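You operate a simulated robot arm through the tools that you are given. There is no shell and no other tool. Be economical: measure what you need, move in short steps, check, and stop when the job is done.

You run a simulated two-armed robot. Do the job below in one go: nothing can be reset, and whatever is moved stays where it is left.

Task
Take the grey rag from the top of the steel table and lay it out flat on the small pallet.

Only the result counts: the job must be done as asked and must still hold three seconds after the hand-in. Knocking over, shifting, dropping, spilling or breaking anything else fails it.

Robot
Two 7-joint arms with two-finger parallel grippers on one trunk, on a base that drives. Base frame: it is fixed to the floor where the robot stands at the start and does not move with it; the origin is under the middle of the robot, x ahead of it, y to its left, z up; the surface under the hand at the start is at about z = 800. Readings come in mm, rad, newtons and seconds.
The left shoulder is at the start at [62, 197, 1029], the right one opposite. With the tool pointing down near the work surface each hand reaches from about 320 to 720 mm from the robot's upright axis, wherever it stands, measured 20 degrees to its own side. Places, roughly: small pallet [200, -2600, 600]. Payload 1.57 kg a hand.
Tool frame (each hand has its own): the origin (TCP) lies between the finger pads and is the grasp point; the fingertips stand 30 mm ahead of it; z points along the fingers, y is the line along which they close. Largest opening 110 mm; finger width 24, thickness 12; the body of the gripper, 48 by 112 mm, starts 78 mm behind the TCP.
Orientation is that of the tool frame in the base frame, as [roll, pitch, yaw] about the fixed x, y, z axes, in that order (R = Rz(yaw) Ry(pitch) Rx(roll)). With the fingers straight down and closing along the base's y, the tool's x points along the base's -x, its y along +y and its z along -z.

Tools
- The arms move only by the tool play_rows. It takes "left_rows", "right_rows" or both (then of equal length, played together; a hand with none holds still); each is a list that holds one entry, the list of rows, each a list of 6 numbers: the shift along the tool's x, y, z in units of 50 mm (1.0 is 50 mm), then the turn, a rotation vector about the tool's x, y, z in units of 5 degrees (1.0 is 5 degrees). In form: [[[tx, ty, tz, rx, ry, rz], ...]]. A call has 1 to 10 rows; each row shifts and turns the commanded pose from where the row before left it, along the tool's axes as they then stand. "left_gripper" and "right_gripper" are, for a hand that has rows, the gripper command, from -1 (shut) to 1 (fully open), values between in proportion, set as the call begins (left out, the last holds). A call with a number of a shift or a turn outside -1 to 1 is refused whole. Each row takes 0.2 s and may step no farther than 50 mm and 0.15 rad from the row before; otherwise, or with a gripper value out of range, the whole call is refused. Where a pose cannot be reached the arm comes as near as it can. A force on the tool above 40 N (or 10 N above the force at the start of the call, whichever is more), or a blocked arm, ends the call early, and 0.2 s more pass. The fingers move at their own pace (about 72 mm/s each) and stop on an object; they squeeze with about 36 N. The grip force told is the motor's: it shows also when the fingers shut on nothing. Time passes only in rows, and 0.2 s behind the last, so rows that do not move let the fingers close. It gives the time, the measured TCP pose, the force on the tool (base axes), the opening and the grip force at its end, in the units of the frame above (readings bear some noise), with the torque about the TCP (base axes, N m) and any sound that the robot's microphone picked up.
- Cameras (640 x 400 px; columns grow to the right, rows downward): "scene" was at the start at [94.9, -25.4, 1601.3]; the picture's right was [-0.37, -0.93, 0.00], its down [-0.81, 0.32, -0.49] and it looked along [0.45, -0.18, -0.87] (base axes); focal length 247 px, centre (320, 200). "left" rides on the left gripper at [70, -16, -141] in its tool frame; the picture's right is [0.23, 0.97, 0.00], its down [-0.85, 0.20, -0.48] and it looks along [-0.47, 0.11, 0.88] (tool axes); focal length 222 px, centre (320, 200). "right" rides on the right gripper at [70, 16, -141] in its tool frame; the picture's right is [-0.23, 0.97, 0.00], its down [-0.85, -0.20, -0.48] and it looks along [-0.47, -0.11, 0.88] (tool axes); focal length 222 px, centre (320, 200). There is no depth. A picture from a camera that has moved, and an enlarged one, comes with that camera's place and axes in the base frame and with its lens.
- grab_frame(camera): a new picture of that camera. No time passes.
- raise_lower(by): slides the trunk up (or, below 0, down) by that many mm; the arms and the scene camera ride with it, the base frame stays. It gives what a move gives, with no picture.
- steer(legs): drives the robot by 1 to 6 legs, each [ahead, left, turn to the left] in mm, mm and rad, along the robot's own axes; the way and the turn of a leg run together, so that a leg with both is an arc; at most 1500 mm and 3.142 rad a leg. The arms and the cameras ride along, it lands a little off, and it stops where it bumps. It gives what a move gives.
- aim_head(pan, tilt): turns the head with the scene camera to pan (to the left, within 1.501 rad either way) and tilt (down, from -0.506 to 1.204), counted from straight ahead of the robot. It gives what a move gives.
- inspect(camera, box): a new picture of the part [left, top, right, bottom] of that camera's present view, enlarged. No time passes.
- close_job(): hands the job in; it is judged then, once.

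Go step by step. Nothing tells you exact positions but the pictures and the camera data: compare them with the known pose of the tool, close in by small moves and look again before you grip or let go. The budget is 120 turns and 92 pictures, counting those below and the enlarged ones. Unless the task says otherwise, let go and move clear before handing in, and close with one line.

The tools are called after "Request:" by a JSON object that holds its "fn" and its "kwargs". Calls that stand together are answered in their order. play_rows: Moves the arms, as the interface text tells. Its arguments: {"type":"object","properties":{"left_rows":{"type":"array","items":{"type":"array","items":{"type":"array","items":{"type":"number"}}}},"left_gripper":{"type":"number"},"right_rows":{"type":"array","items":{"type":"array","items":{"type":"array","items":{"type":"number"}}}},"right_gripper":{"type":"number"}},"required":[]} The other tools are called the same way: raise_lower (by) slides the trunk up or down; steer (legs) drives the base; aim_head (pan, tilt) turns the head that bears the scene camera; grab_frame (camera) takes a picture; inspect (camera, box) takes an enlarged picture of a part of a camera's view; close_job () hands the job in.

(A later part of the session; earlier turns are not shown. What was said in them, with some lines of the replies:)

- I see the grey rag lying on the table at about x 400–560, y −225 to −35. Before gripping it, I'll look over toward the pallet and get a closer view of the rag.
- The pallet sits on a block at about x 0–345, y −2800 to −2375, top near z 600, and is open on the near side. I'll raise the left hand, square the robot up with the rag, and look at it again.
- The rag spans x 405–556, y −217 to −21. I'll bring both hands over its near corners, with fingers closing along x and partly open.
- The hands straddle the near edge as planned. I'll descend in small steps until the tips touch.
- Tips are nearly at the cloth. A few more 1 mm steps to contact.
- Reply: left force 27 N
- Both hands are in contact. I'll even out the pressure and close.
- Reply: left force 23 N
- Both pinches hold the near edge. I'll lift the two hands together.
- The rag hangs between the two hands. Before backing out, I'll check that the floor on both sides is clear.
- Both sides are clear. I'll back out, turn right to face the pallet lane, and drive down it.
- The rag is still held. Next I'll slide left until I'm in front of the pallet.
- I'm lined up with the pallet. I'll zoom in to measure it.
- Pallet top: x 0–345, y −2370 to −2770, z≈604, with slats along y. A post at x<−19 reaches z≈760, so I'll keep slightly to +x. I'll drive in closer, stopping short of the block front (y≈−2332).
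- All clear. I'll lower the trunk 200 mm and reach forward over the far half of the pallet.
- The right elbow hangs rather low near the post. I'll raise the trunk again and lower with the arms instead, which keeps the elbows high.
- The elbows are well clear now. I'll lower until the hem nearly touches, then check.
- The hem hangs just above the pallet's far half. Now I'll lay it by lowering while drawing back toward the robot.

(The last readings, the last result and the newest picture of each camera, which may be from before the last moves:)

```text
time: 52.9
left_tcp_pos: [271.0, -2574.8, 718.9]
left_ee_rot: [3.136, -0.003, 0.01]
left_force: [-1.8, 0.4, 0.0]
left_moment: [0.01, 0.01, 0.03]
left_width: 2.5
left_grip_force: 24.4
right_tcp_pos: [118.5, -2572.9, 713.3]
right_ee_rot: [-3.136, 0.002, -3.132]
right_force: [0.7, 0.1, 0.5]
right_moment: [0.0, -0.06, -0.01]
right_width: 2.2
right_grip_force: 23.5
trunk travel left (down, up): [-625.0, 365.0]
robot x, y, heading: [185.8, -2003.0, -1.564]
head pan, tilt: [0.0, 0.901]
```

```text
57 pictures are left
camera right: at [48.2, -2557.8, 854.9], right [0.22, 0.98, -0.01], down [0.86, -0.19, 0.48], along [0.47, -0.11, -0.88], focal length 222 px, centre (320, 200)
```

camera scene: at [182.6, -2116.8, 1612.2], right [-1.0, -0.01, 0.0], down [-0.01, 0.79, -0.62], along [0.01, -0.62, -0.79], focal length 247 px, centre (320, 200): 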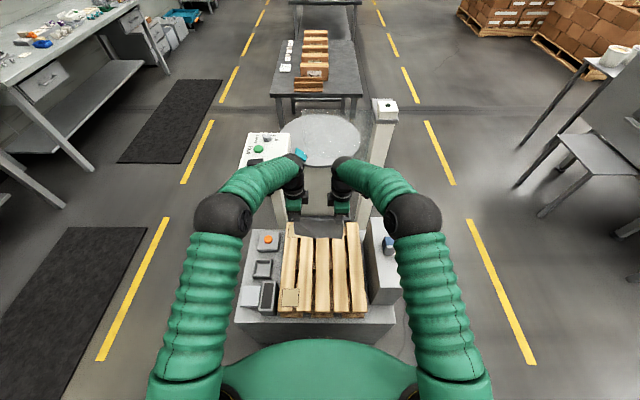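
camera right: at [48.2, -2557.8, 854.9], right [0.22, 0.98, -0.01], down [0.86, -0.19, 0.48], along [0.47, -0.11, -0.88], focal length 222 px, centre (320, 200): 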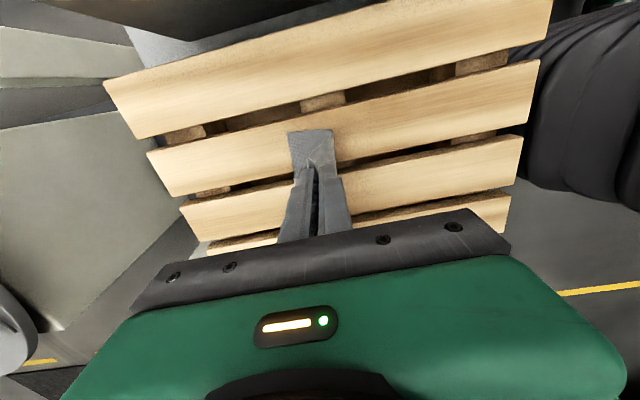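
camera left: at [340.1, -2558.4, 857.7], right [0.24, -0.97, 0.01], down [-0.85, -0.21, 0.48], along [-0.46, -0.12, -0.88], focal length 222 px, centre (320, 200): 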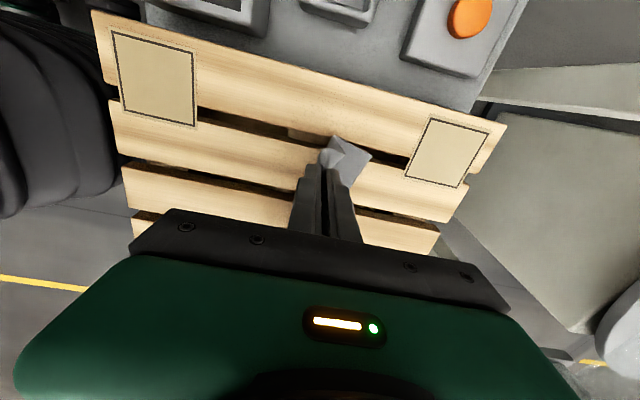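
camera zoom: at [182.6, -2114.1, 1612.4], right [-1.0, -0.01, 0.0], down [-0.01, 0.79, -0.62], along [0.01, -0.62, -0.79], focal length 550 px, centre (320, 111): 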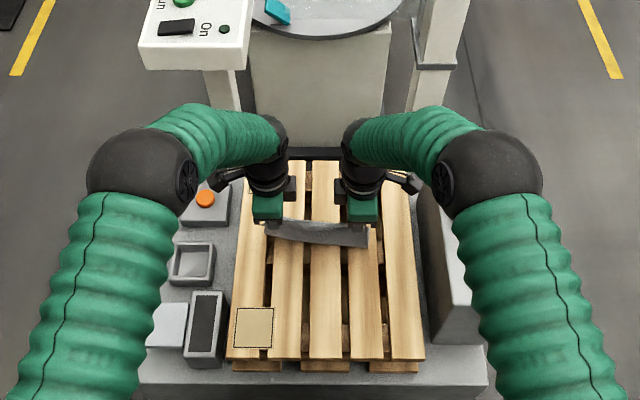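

The hem seems to trail away as intended. I'll look closer at the right side before going on.

Request:
{"fn": "inspect", "kwargs": {"camera": "right", "box": [240, 90, 400, 220]}}

Request:
{"fn": "inspect", "kwargs": {"camera": "left", "box": [240, 90, 400, 220]}}

Request:
{"fn": "inspect", "kwargs": {"camera": "scene", "box": [280, 210, 370, 270]}}

```text
3.08 times, centred on (320, 155) of right
camera zoom: at [48.2, -2557.8, 854.9], right [0.22, 0.98, -0.01], down [0.86, -0.19, 0.48], along [0.47, -0.11, -0.88], focal length 684 px, centre (320, 338)
```

zoom: 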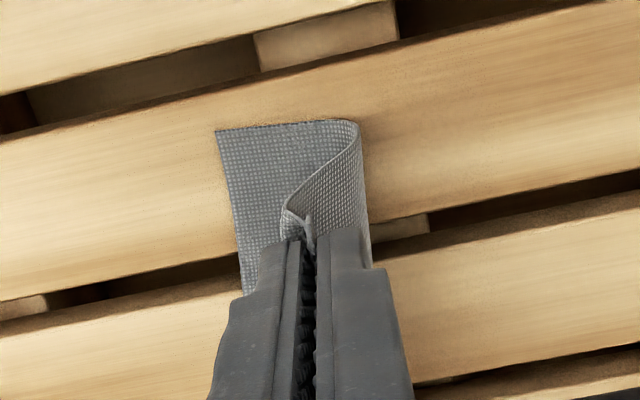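

```text
3.08 times, centred on (320, 155) of left
camera zoom: at [340.1, -2558.4, 857.7], right [0.24, -0.97, 0.01], down [-0.85, -0.21, 0.48], along [-0.46, -0.12, -0.88], focal length 684 px, centre (320, 338)
```

zoom: 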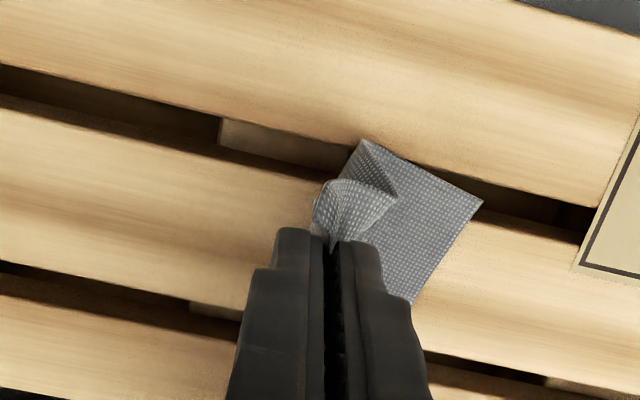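

```text
6.67 times, centred on (325, 240) of scene
camera zoom: at [182.6, -2114.1, 1612.4], right [-1.0, -0.01, 0.0], down [-0.01, 0.79, -0.62], along [0.01, -0.62, -0.79], focal length 1650 px, centre (287, -67)
```

zoom: 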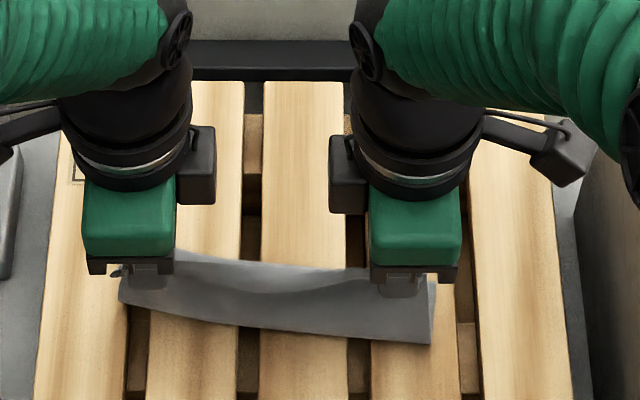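

The cloth trails correctly but bulges a bit toward me because the drop was faster than the pull. I'll draw back 60 mm at constant height to straighten it.

Request:
{"fn": "play_rows", "kwargs": {"left_rows": [[[0, -0.2, 0, 0, 0, 0], [0, -0.2, 0, 0, 0, 0], [0, -0.2, 0, 0, 0, 0], [0, -0.2, 0.06, 0, 0, 0], [0, -0.2, 0.06, 0, 0, 0], [0, -0.2, 0.1, 0, 0, 0]]], "right_rows": [[[0, 0.2, 0, 0, 0, 0], [0, 0.2, 0, 0, 0, 0], [0, 0.2, 0, 0, 0, 0], [0, 0.2, 0.03, 0, 0, 0], [0, 0.2, 0.03, 0, 0, 0], [0, 0.2, 0.06, 0, 0, 0]]]}}

Request:
{"fn": "inspect", "kwargs": {"camera": "scene", "box": [270, 210, 380, 290]}}

Request:
{"fn": "inspect", "kwargs": {"camera": "left", "box": [240, 90, 440, 220]}}

Request:
{"fn": "inspect", "kwargs": {"camera": "right", "box": [200, 90, 400, 220]}}

```text
time: 54.3
left_tcp_pos: [270.6, -2514.7, 705.1]
left_ee_rot: [3.135, -0.004, 0.01]
left_force: [-1.4, -0.1, 0.0]
left_moment: [0.02, 0.06, 0.03]
left_width: 2.4
left_grip_force: 24.0
right_tcp_pos: [117.4, -2512.7, 707.9]
right_ee_rot: [-3.137, 0.001, -3.132]
right_force: [1.6, 1.1, 0.3]
right_moment: [-0.03, -0.06, 0.06]
right_width: 2.9
right_grip_force: 23.7
trunk travel left (down, up): [-625.0, 365.0]
robot x, y, heading: [174.6, -2003.4, -1.563]
head pan, tilt: [0.0, 0.901]
```

```text
5.00 times, centred on (325, 250) of scene
camera zoom: at [182.5, -2113.5, 1612.4], right [-1.0, -0.01, 0.0], down [-0.01, 0.79, -0.62], along [0.01, -0.62, -0.79], focal length 1237 px, centre (295, -50)
```

zoom: 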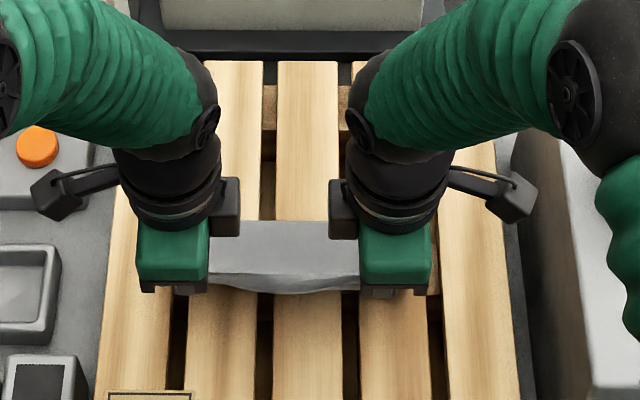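

```text
3.08 times, centred on (340, 155) of left
camera zoom: at [339.9, -2497.8, 845.5], right [0.24, -0.97, 0.01], down [-0.85, -0.21, 0.48], along [-0.46, -0.12, -0.88], focal length 684 px, centre (258, 338)
```

zoom: 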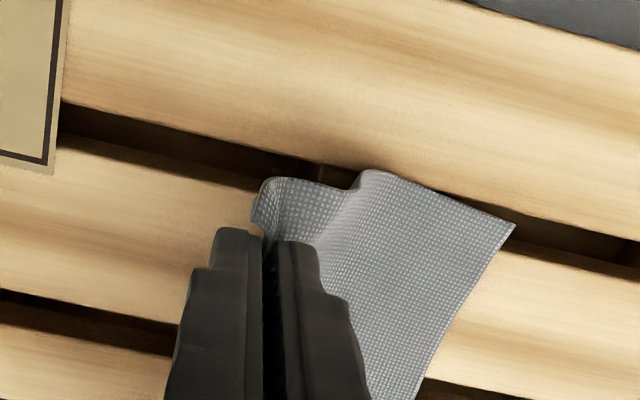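

```text
3.08 times, centred on (300, 155) of right
camera zoom: at [47.2, -2497.3, 849.0], right [0.22, 0.98, -0.01], down [0.86, -0.19, 0.48], along [0.47, -0.11, -0.88], focal length 684 px, centre (382, 338)
```

zoom: 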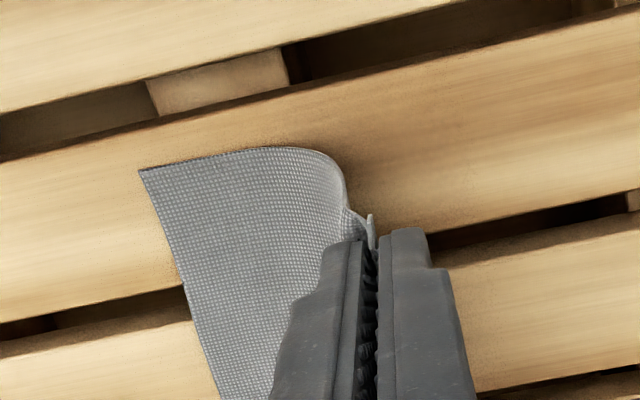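

The sheet lies flat from the hem at y≈−2610 and leads straight to the fingers. I'll continue down and back.

Request:
{"fn": "play_rows", "kwargs": {"left_rows": [[[0, -0.14, 0.18, 0, 0, 0], [0, -0.14, 0.18, 0, 0, 0], [0, -0.14, 0.18, 0, 0, 0], [0, -0.12, 0.18, 0, 0, 0], [0, -0.1, 0.18, 0, 0, 0], [0, -0.08, 0.18, 0, 0, 0], [0, -0.05, 0.14, 0, 0, 0]]], "right_rows": [[[0, 0.14, 0.18, 0, 0, 0], [0, 0.14, 0.18, 0, 0, 0], [0, 0.14, 0.18, 0, 0, 0], [0, 0.12, 0.18, 0, 0, 0], [0, 0.1, 0.18, 0, 0, 0], [0, 0.08, 0.18, 0, 0, 0], [0, 0.05, 0.18, 0, 0, 0]]]}}

Request:
{"fn": "inspect", "kwargs": {"camera": "left", "box": [240, 90, 440, 220]}}

Request:
{"fn": "inspect", "kwargs": {"camera": "right", "box": [200, 90, 400, 220]}}

```text
time: 56.1
left_tcp_pos: [268.2, -2480.1, 650.9]
left_ee_rot: [3.118, 0.0, 0.01]
left_force: [1.3, 4.8, 27.7]
left_moment: [0.04, -0.17, 0.02]
left_width: 2.6
left_grip_force: 23.9
right_tcp_pos: [118.7, -2473.8, 651.8]
right_ee_rot: [-3.126, 0.003, -3.132]
right_force: [-0.2, 3.6, 25.2]
right_moment: [0.03, 0.16, 0.03]
right_width: 2.7
right_grip_force: 24.2
trunk travel left (down, up): [-625.0, 365.0]
robot x, y, heading: [184.2, -2000.1, -1.563]
head pan, tilt: [0.0, 0.901]
stopped in row 7 (left hand): the force on the tool passed its limit at 45 N (the readings are from after the stop); the commanded pose is now the measured one
```

```text
3.08 times, centred on (340, 155) of left
camera zoom: at [339.4, -2460.1, 791.4], right [0.24, -0.97, 0.02], down [-0.85, -0.2, 0.48], along [-0.46, -0.13, -0.88], focal length 684 px, centre (258, 338)
```

zoom: 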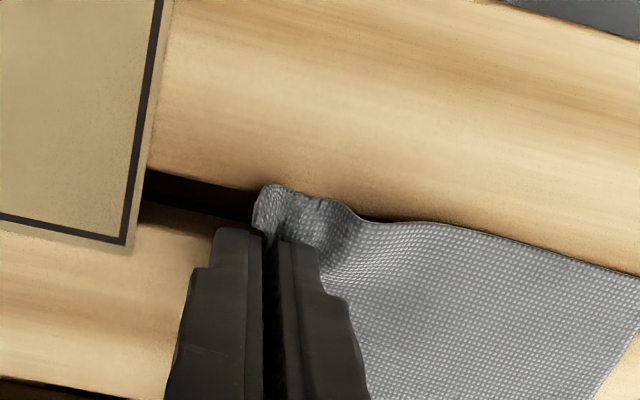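

```text
3.08 times, centred on (300, 155) of right
camera zoom: at [48.4, -2458.3, 791.7], right [0.22, 0.98, -0.02], down [0.86, -0.18, 0.49], along [0.47, -0.12, -0.87], focal length 684 px, centre (382, 338)
```

zoom: 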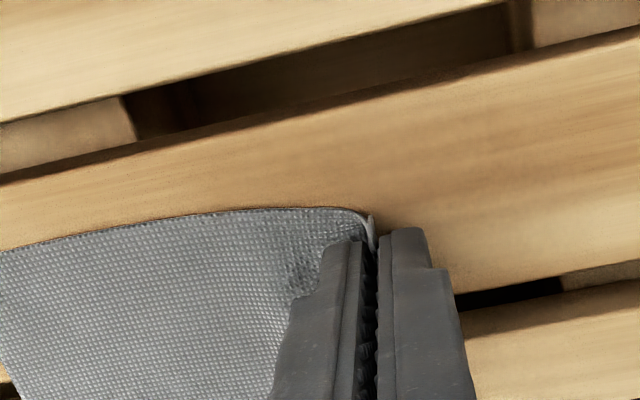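

Both tips rest on the slats. I'll ease up 2 mm, tension slightly, then open a little.

Request:
{"fn": "play_rows", "kwargs": {"left_rows": [[[0, -0.02, -0.05, 0, 0, 0], [0, -0.06, 0, 0, 0, 0], [0, 0, 0, 0, 0, 0]]], "right_rows": [[[0, 0.02, -0.05, 0, 0, 0], [0, 0.06, 0, 0, 0, 0], [0, 0, 0, 0, 0, 0]]]}}

Request:
{"fn": "play_rows", "kwargs": {"left_rows": [[[0, 0, 0, 0, 0, 0], [0, 0, 0, 0, 0, 0], [0, 0, 0, 0, 0, 0]]], "right_rows": [[[0, 0, 0, 0, 0, 0], [0, 0, 0, 0, 0, 0], [0, 0, 0, 0, 0, 0]]], "left_gripper": -0.4, "right_gripper": -0.4}}

Request:
{"fn": "inspect", "kwargs": {"camera": "left", "box": [240, 90, 440, 220]}}

Request:
{"fn": "inspect", "kwargs": {"camera": "right", "box": [200, 90, 400, 220]}}

```text
time: 56.9
left_tcp_pos: [269.0, -2476.9, 651.0]
left_ee_rot: [3.12, 0.0, 0.008]
left_force: [0.3, -5.9, 28.1]
left_moment: [-0.32, -0.1, 0.0]
left_width: 2.5
left_grip_force: 23.4
right_tcp_pos: [118.3, -2472.5, 650.7]
right_ee_rot: [-3.126, 0.004, -3.131]
right_force: [0.2, -3.4, 21.6]
right_moment: [-0.18, 0.08, 0.04]
right_width: 2.4
right_grip_force: 23.5
trunk travel left (down, up): [-625.0, 365.0]
robot x, y, heading: [180.3, -2001.8, -1.56]
head pan, tilt: [0.0, 0.901]
```

```text
time: 57.7
left_tcp_pos: [269.3, -2475.2, 650.6]
left_ee_rot: [3.122, -0.001, 0.009]
left_force: [-0.6, 7.3, 30.7]
left_moment: [-0.38, -0.05, 0.03]
left_width: 27.8
left_grip_force: 0.1
right_tcp_pos: [117.9, -2469.2, 650.8]
right_ee_rot: [-3.127, 0.004, -3.133]
right_force: [-0.1, 2.3, 9.5]
right_moment: [-0.12, 0.07, -0.03]
right_width: 31.3
right_grip_force: 0.0
trunk travel left (down, up): [-625.0, 365.0]
robot x, y, heading: [184.9, -2003.2, -1.562]
head pan, tilt: [0.0, 0.901]
```

```text
3.08 times, centred on (340, 155) of left
camera zoom: at [338.8, -2455.4, 791.3], right [0.24, -0.97, 0.02], down [-0.85, -0.2, 0.48], along [-0.46, -0.13, -0.88], focal length 684 px, centre (258, 338)
```

zoom: 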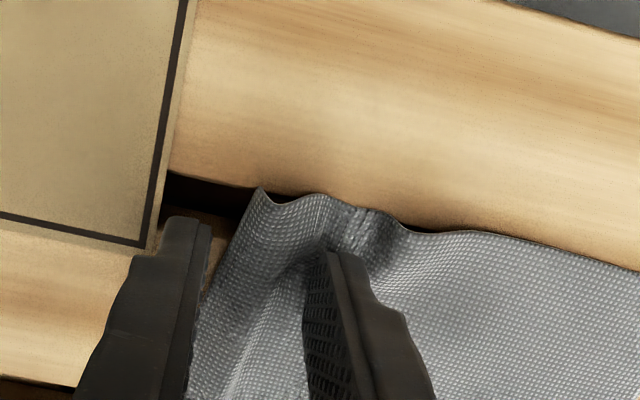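

```text
3.08 times, centred on (300, 155) of right
camera zoom: at [47.1, -2453.6, 791.6], right [0.22, 0.98, -0.01], down [0.86, -0.18, 0.48], along [0.47, -0.12, -0.87], focal length 684 px, centre (382, 338)
```

zoom: 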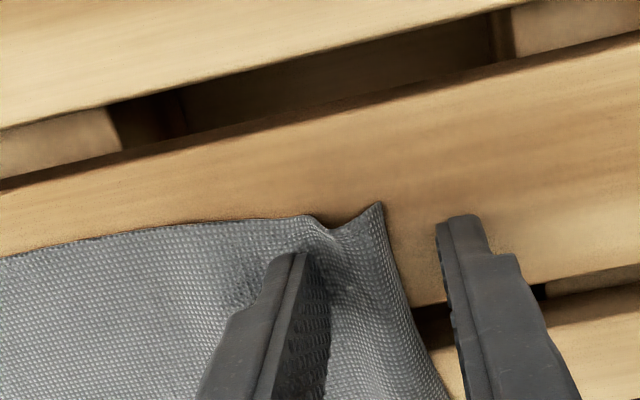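

The edge has dropped open nicely. I'll lift both hands straight off and look.

Request:
{"fn": "play_rows", "kwargs": {"left_rows": [[[0, 0, -0.1, 0, 0, 0], [0, 0, -0.2, 0, 0, 0], [0, 0, -0.4, 0, 0, 0], [0, 0, -0.6, 0, 0, 0], [0, 0, -0.6, 0, 0, 0]]], "right_rows": [[[0, 0, -0.1, 0, 0, 0], [0, 0, -0.2, 0, 0, 0], [0, 0, -0.4, 0, 0, 0], [0, 0, -0.6, 0, 0, 0], [0, 0, -0.6, 0, 0, 0]]]}}

Request:
{"fn": "grab_frame", "kwargs": {"camera": "left"}}

Request:
{"fn": "grab_frame", "kwargs": {"camera": "right"}}

Request:
{"fn": "inspect", "kwargs": {"camera": "scene", "box": [270, 210, 380, 290]}}

```text
time: 58.9
left_tcp_pos: [270.9, -2476.1, 743.4]
left_ee_rot: [3.125, 0.0, 0.011]
left_force: [0.8, 0.0, 1.4]
left_moment: [-0.02, 0.01, 0.0]
left_width: 32.8
left_grip_force: 0.1
right_tcp_pos: [119.4, -2471.2, 744.4]
right_ee_rot: [-3.129, 0.002, -3.131]
right_force: [-0.7, -0.3, 0.6]
right_moment: [0.01, 0.02, 0.02]
right_width: 32.9
right_grip_force: 0.0
trunk travel left (down, up): [-625.0, 365.0]
robot x, y, heading: [181.5, -2003.3, -1.558]
head pan, tilt: [0.0, 0.901]
```

```text
46 pictures are left
camera left: at [340.7, -2456.5, 885.2], right [0.24, -0.97, 0.02], down [-0.85, -0.2, 0.48], along [-0.46, -0.13, -0.88], focal length 222 px, centre (320, 200)
```

left: 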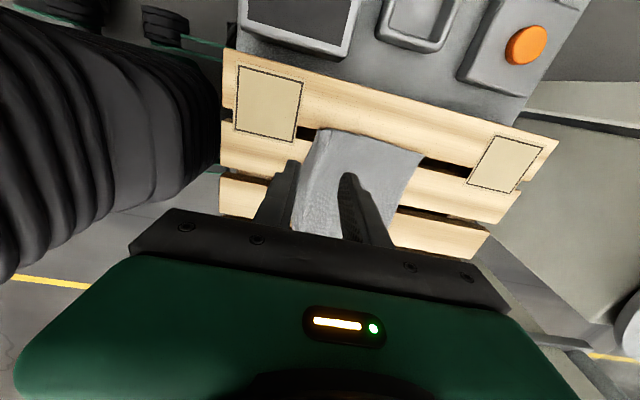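

```text
45 pictures are left
camera right: at [46.9, -2454.3, 885.4], right [0.22, 0.98, -0.01], down [0.86, -0.18, 0.48], along [0.47, -0.12, -0.88], focal length 222 px, centre (320, 200)
```

right: 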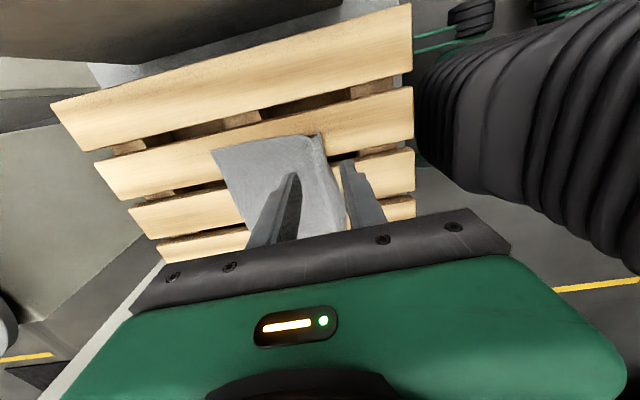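

```text
5.00 times, centred on (325, 250) of scene
camera zoom: at [182.7, -2111.2, 1612.5], right [-1.0, -0.01, 0.0], down [-0.01, 0.78, -0.62], along [0.01, -0.62, -0.78], focal length 1237 px, centre (295, -50)
```

zoom: 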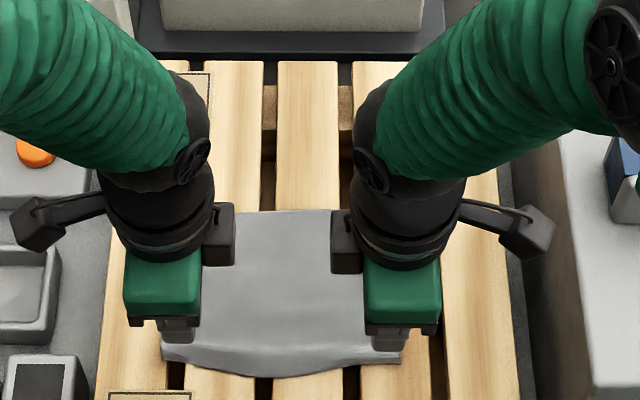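

The rag is free of both fingers. I'll raise the hands well clear and view the whole cloth.

Request:
{"fn": "play_rows", "kwargs": {"left_rows": [[[0, 0, -0.9, 0, 0, 0], [0, 0, -0.9, 0, 0, 0], [0.6, 0, -0.7, 0, 0, 0], [0.7, 0, -0.6, 0, 0, 0], [0.7, 0, -0.6, 0, 0, 0], [0.7, 0, -0.6, 0, 0, 0]]], "right_rows": [[[0, 0, -0.9, 0, 0, 0], [0, 0, -0.9, 0, 0, 0], [0.6, 0, -0.7, 0, 0, 0], [0.7, 0, -0.6, 0, 0, 0], [0.7, 0, -0.6, 0, 0, 0], [0.7, 0, -0.6, 0, 0, 0]]]}}

Request:
{"fn": "inspect", "kwargs": {"camera": "scene", "box": [260, 200, 380, 310]}}

Request:
{"fn": "grab_frame", "kwargs": {"camera": "left"}}

Request:
{"fn": "grab_frame", "kwargs": {"camera": "right"}}

```text
time: 60.3
left_tcp_pos: [404.6, -2468.2, 961.0]
left_ee_rot: [3.126, 0.001, 0.009]
left_force: [0.6, -0.6, 0.5]
left_moment: [0.03, 0.02, -0.01]
left_width: 32.8
left_grip_force: 0.0
right_tcp_pos: [-20.1, -2469.2, 962.5]
right_ee_rot: [-3.129, 0.004, -3.131]
right_force: [0.6, 0.0, 0.1]
right_moment: [-0.03, 0.01, -0.01]
right_width: 33.0
right_grip_force: 0.0
trunk travel left (down, up): [-625.0, 365.0]
robot x, y, heading: [180.8, -2004.1, -1.561]
head pan, tilt: [0.0, 0.901]
```

```text
3.64 times, centred on (320, 255) of scene
camera zoom: at [182.4, -2110.7, 1612.6], right [-1.0, -0.01, 0.0], down [-0.01, 0.78, -0.62], along [0.01, -0.62, -0.78], focal length 900 px, centre (320, 0)
```

zoom: 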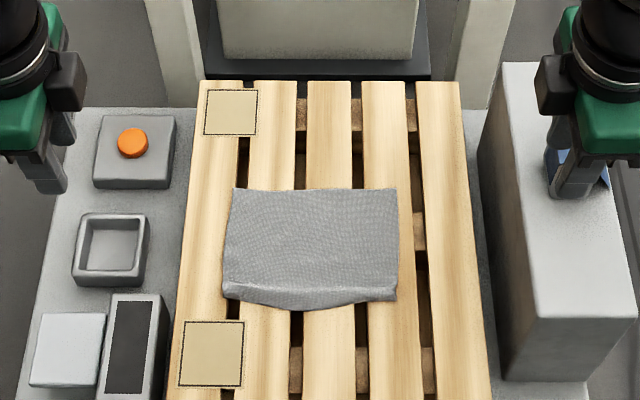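

```text
42 pictures are left
camera left: at [473.9, -2450.3, 1101.6], right [0.24, -0.97, 0.02], down [-0.85, -0.2, 0.48], along [-0.46, -0.13, -0.88], focal length 222 px, centre (320, 200)
```

left: 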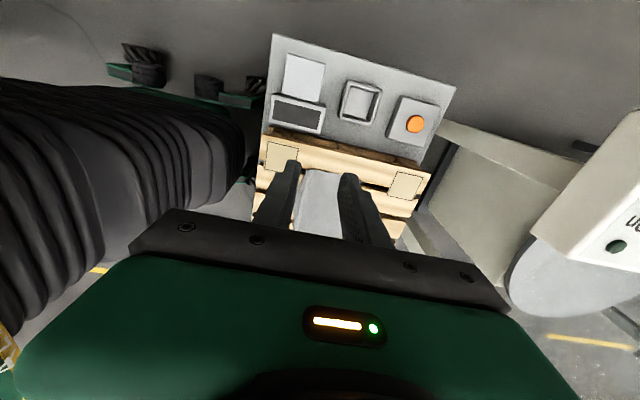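

```text
41 pictures are left
camera right: at [-89.2, -2452.9, 1102.1], right [0.22, 0.98, -0.01], down [0.86, -0.18, 0.48], along [0.47, -0.11, -0.88], focal length 222 px, centre (320, 200)
```

right: 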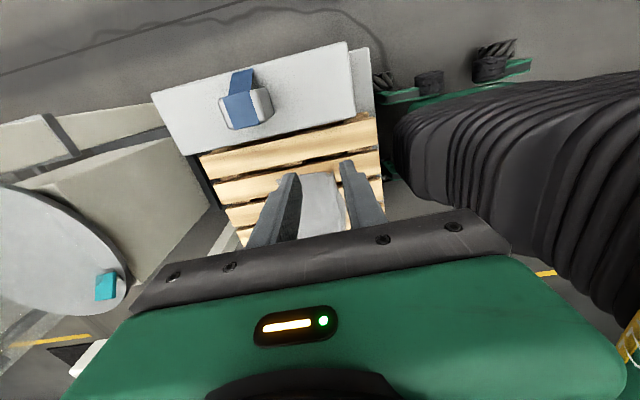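

The rag is laid out within the pallet with a slight ridge near its front edge. I'll look closer at that.

Request:
{"fn": "inspect", "kwargs": {"camera": "scene", "box": [290, 240, 345, 290]}}

```text
8.00 times, centred on (318, 265) of scene
camera zoom: at [182.4, -2110.7, 1612.6], right [-1.0, -0.01, 0.0], down [-0.01, 0.78, -0.62], along [0.01, -0.62, -0.78], focal length 1979 px, centre (340, -320)
```

zoom: 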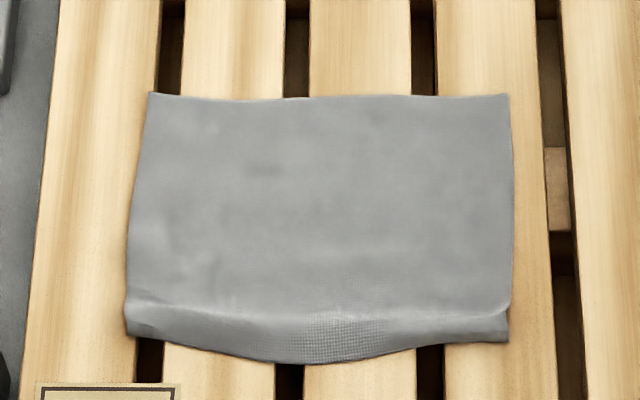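

Request:
{"fn": "inspect", "kwargs": {"camera": "left", "box": [250, 130, 410, 240]}}

Request:
{"fn": "inspect", "kwargs": {"camera": "right", "box": [240, 130, 400, 240]}}

```text
3.64 times, centred on (330, 185) of left
camera zoom: at [473.9, -2450.3, 1101.6], right [0.24, -0.97, 0.02], down [-0.85, -0.2, 0.48], along [-0.46, -0.13, -0.88], focal length 808 px, centre (284, 254)
```

zoom: 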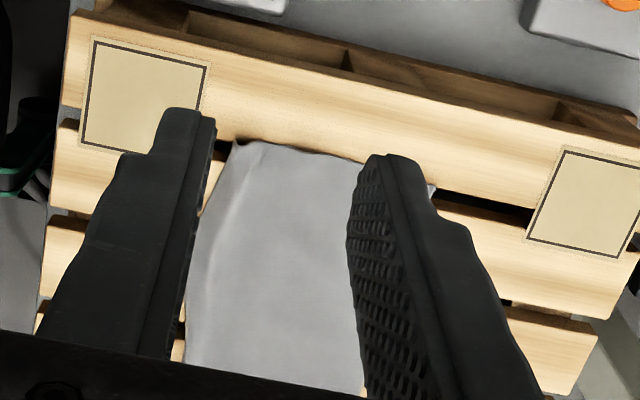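

```text
3.64 times, centred on (320, 185) of right
camera zoom: at [-89.2, -2452.9, 1102.1], right [0.22, 0.98, -0.01], down [0.86, -0.18, 0.48], along [0.47, -0.11, -0.88], focal length 808 px, centre (320, 254)
```

zoom: 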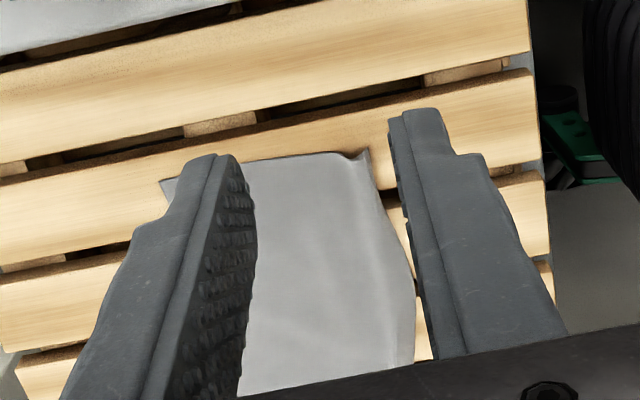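

The rag lies flat and fully within the pallet, with only a low crease of a few millimetres near the front edge. Both hands are open and well clear, so I'll hand in.

Request:
{"fn": "close_job", "kwargs": {}}

```text
The job is handed in.
```

The grey rag is off the steel table and laid out flat on the small pallet. It has one low crease, which I judged to be under 10 mm, along its front edge. I left the crease rather than risk dragging the cloth to smooth it.
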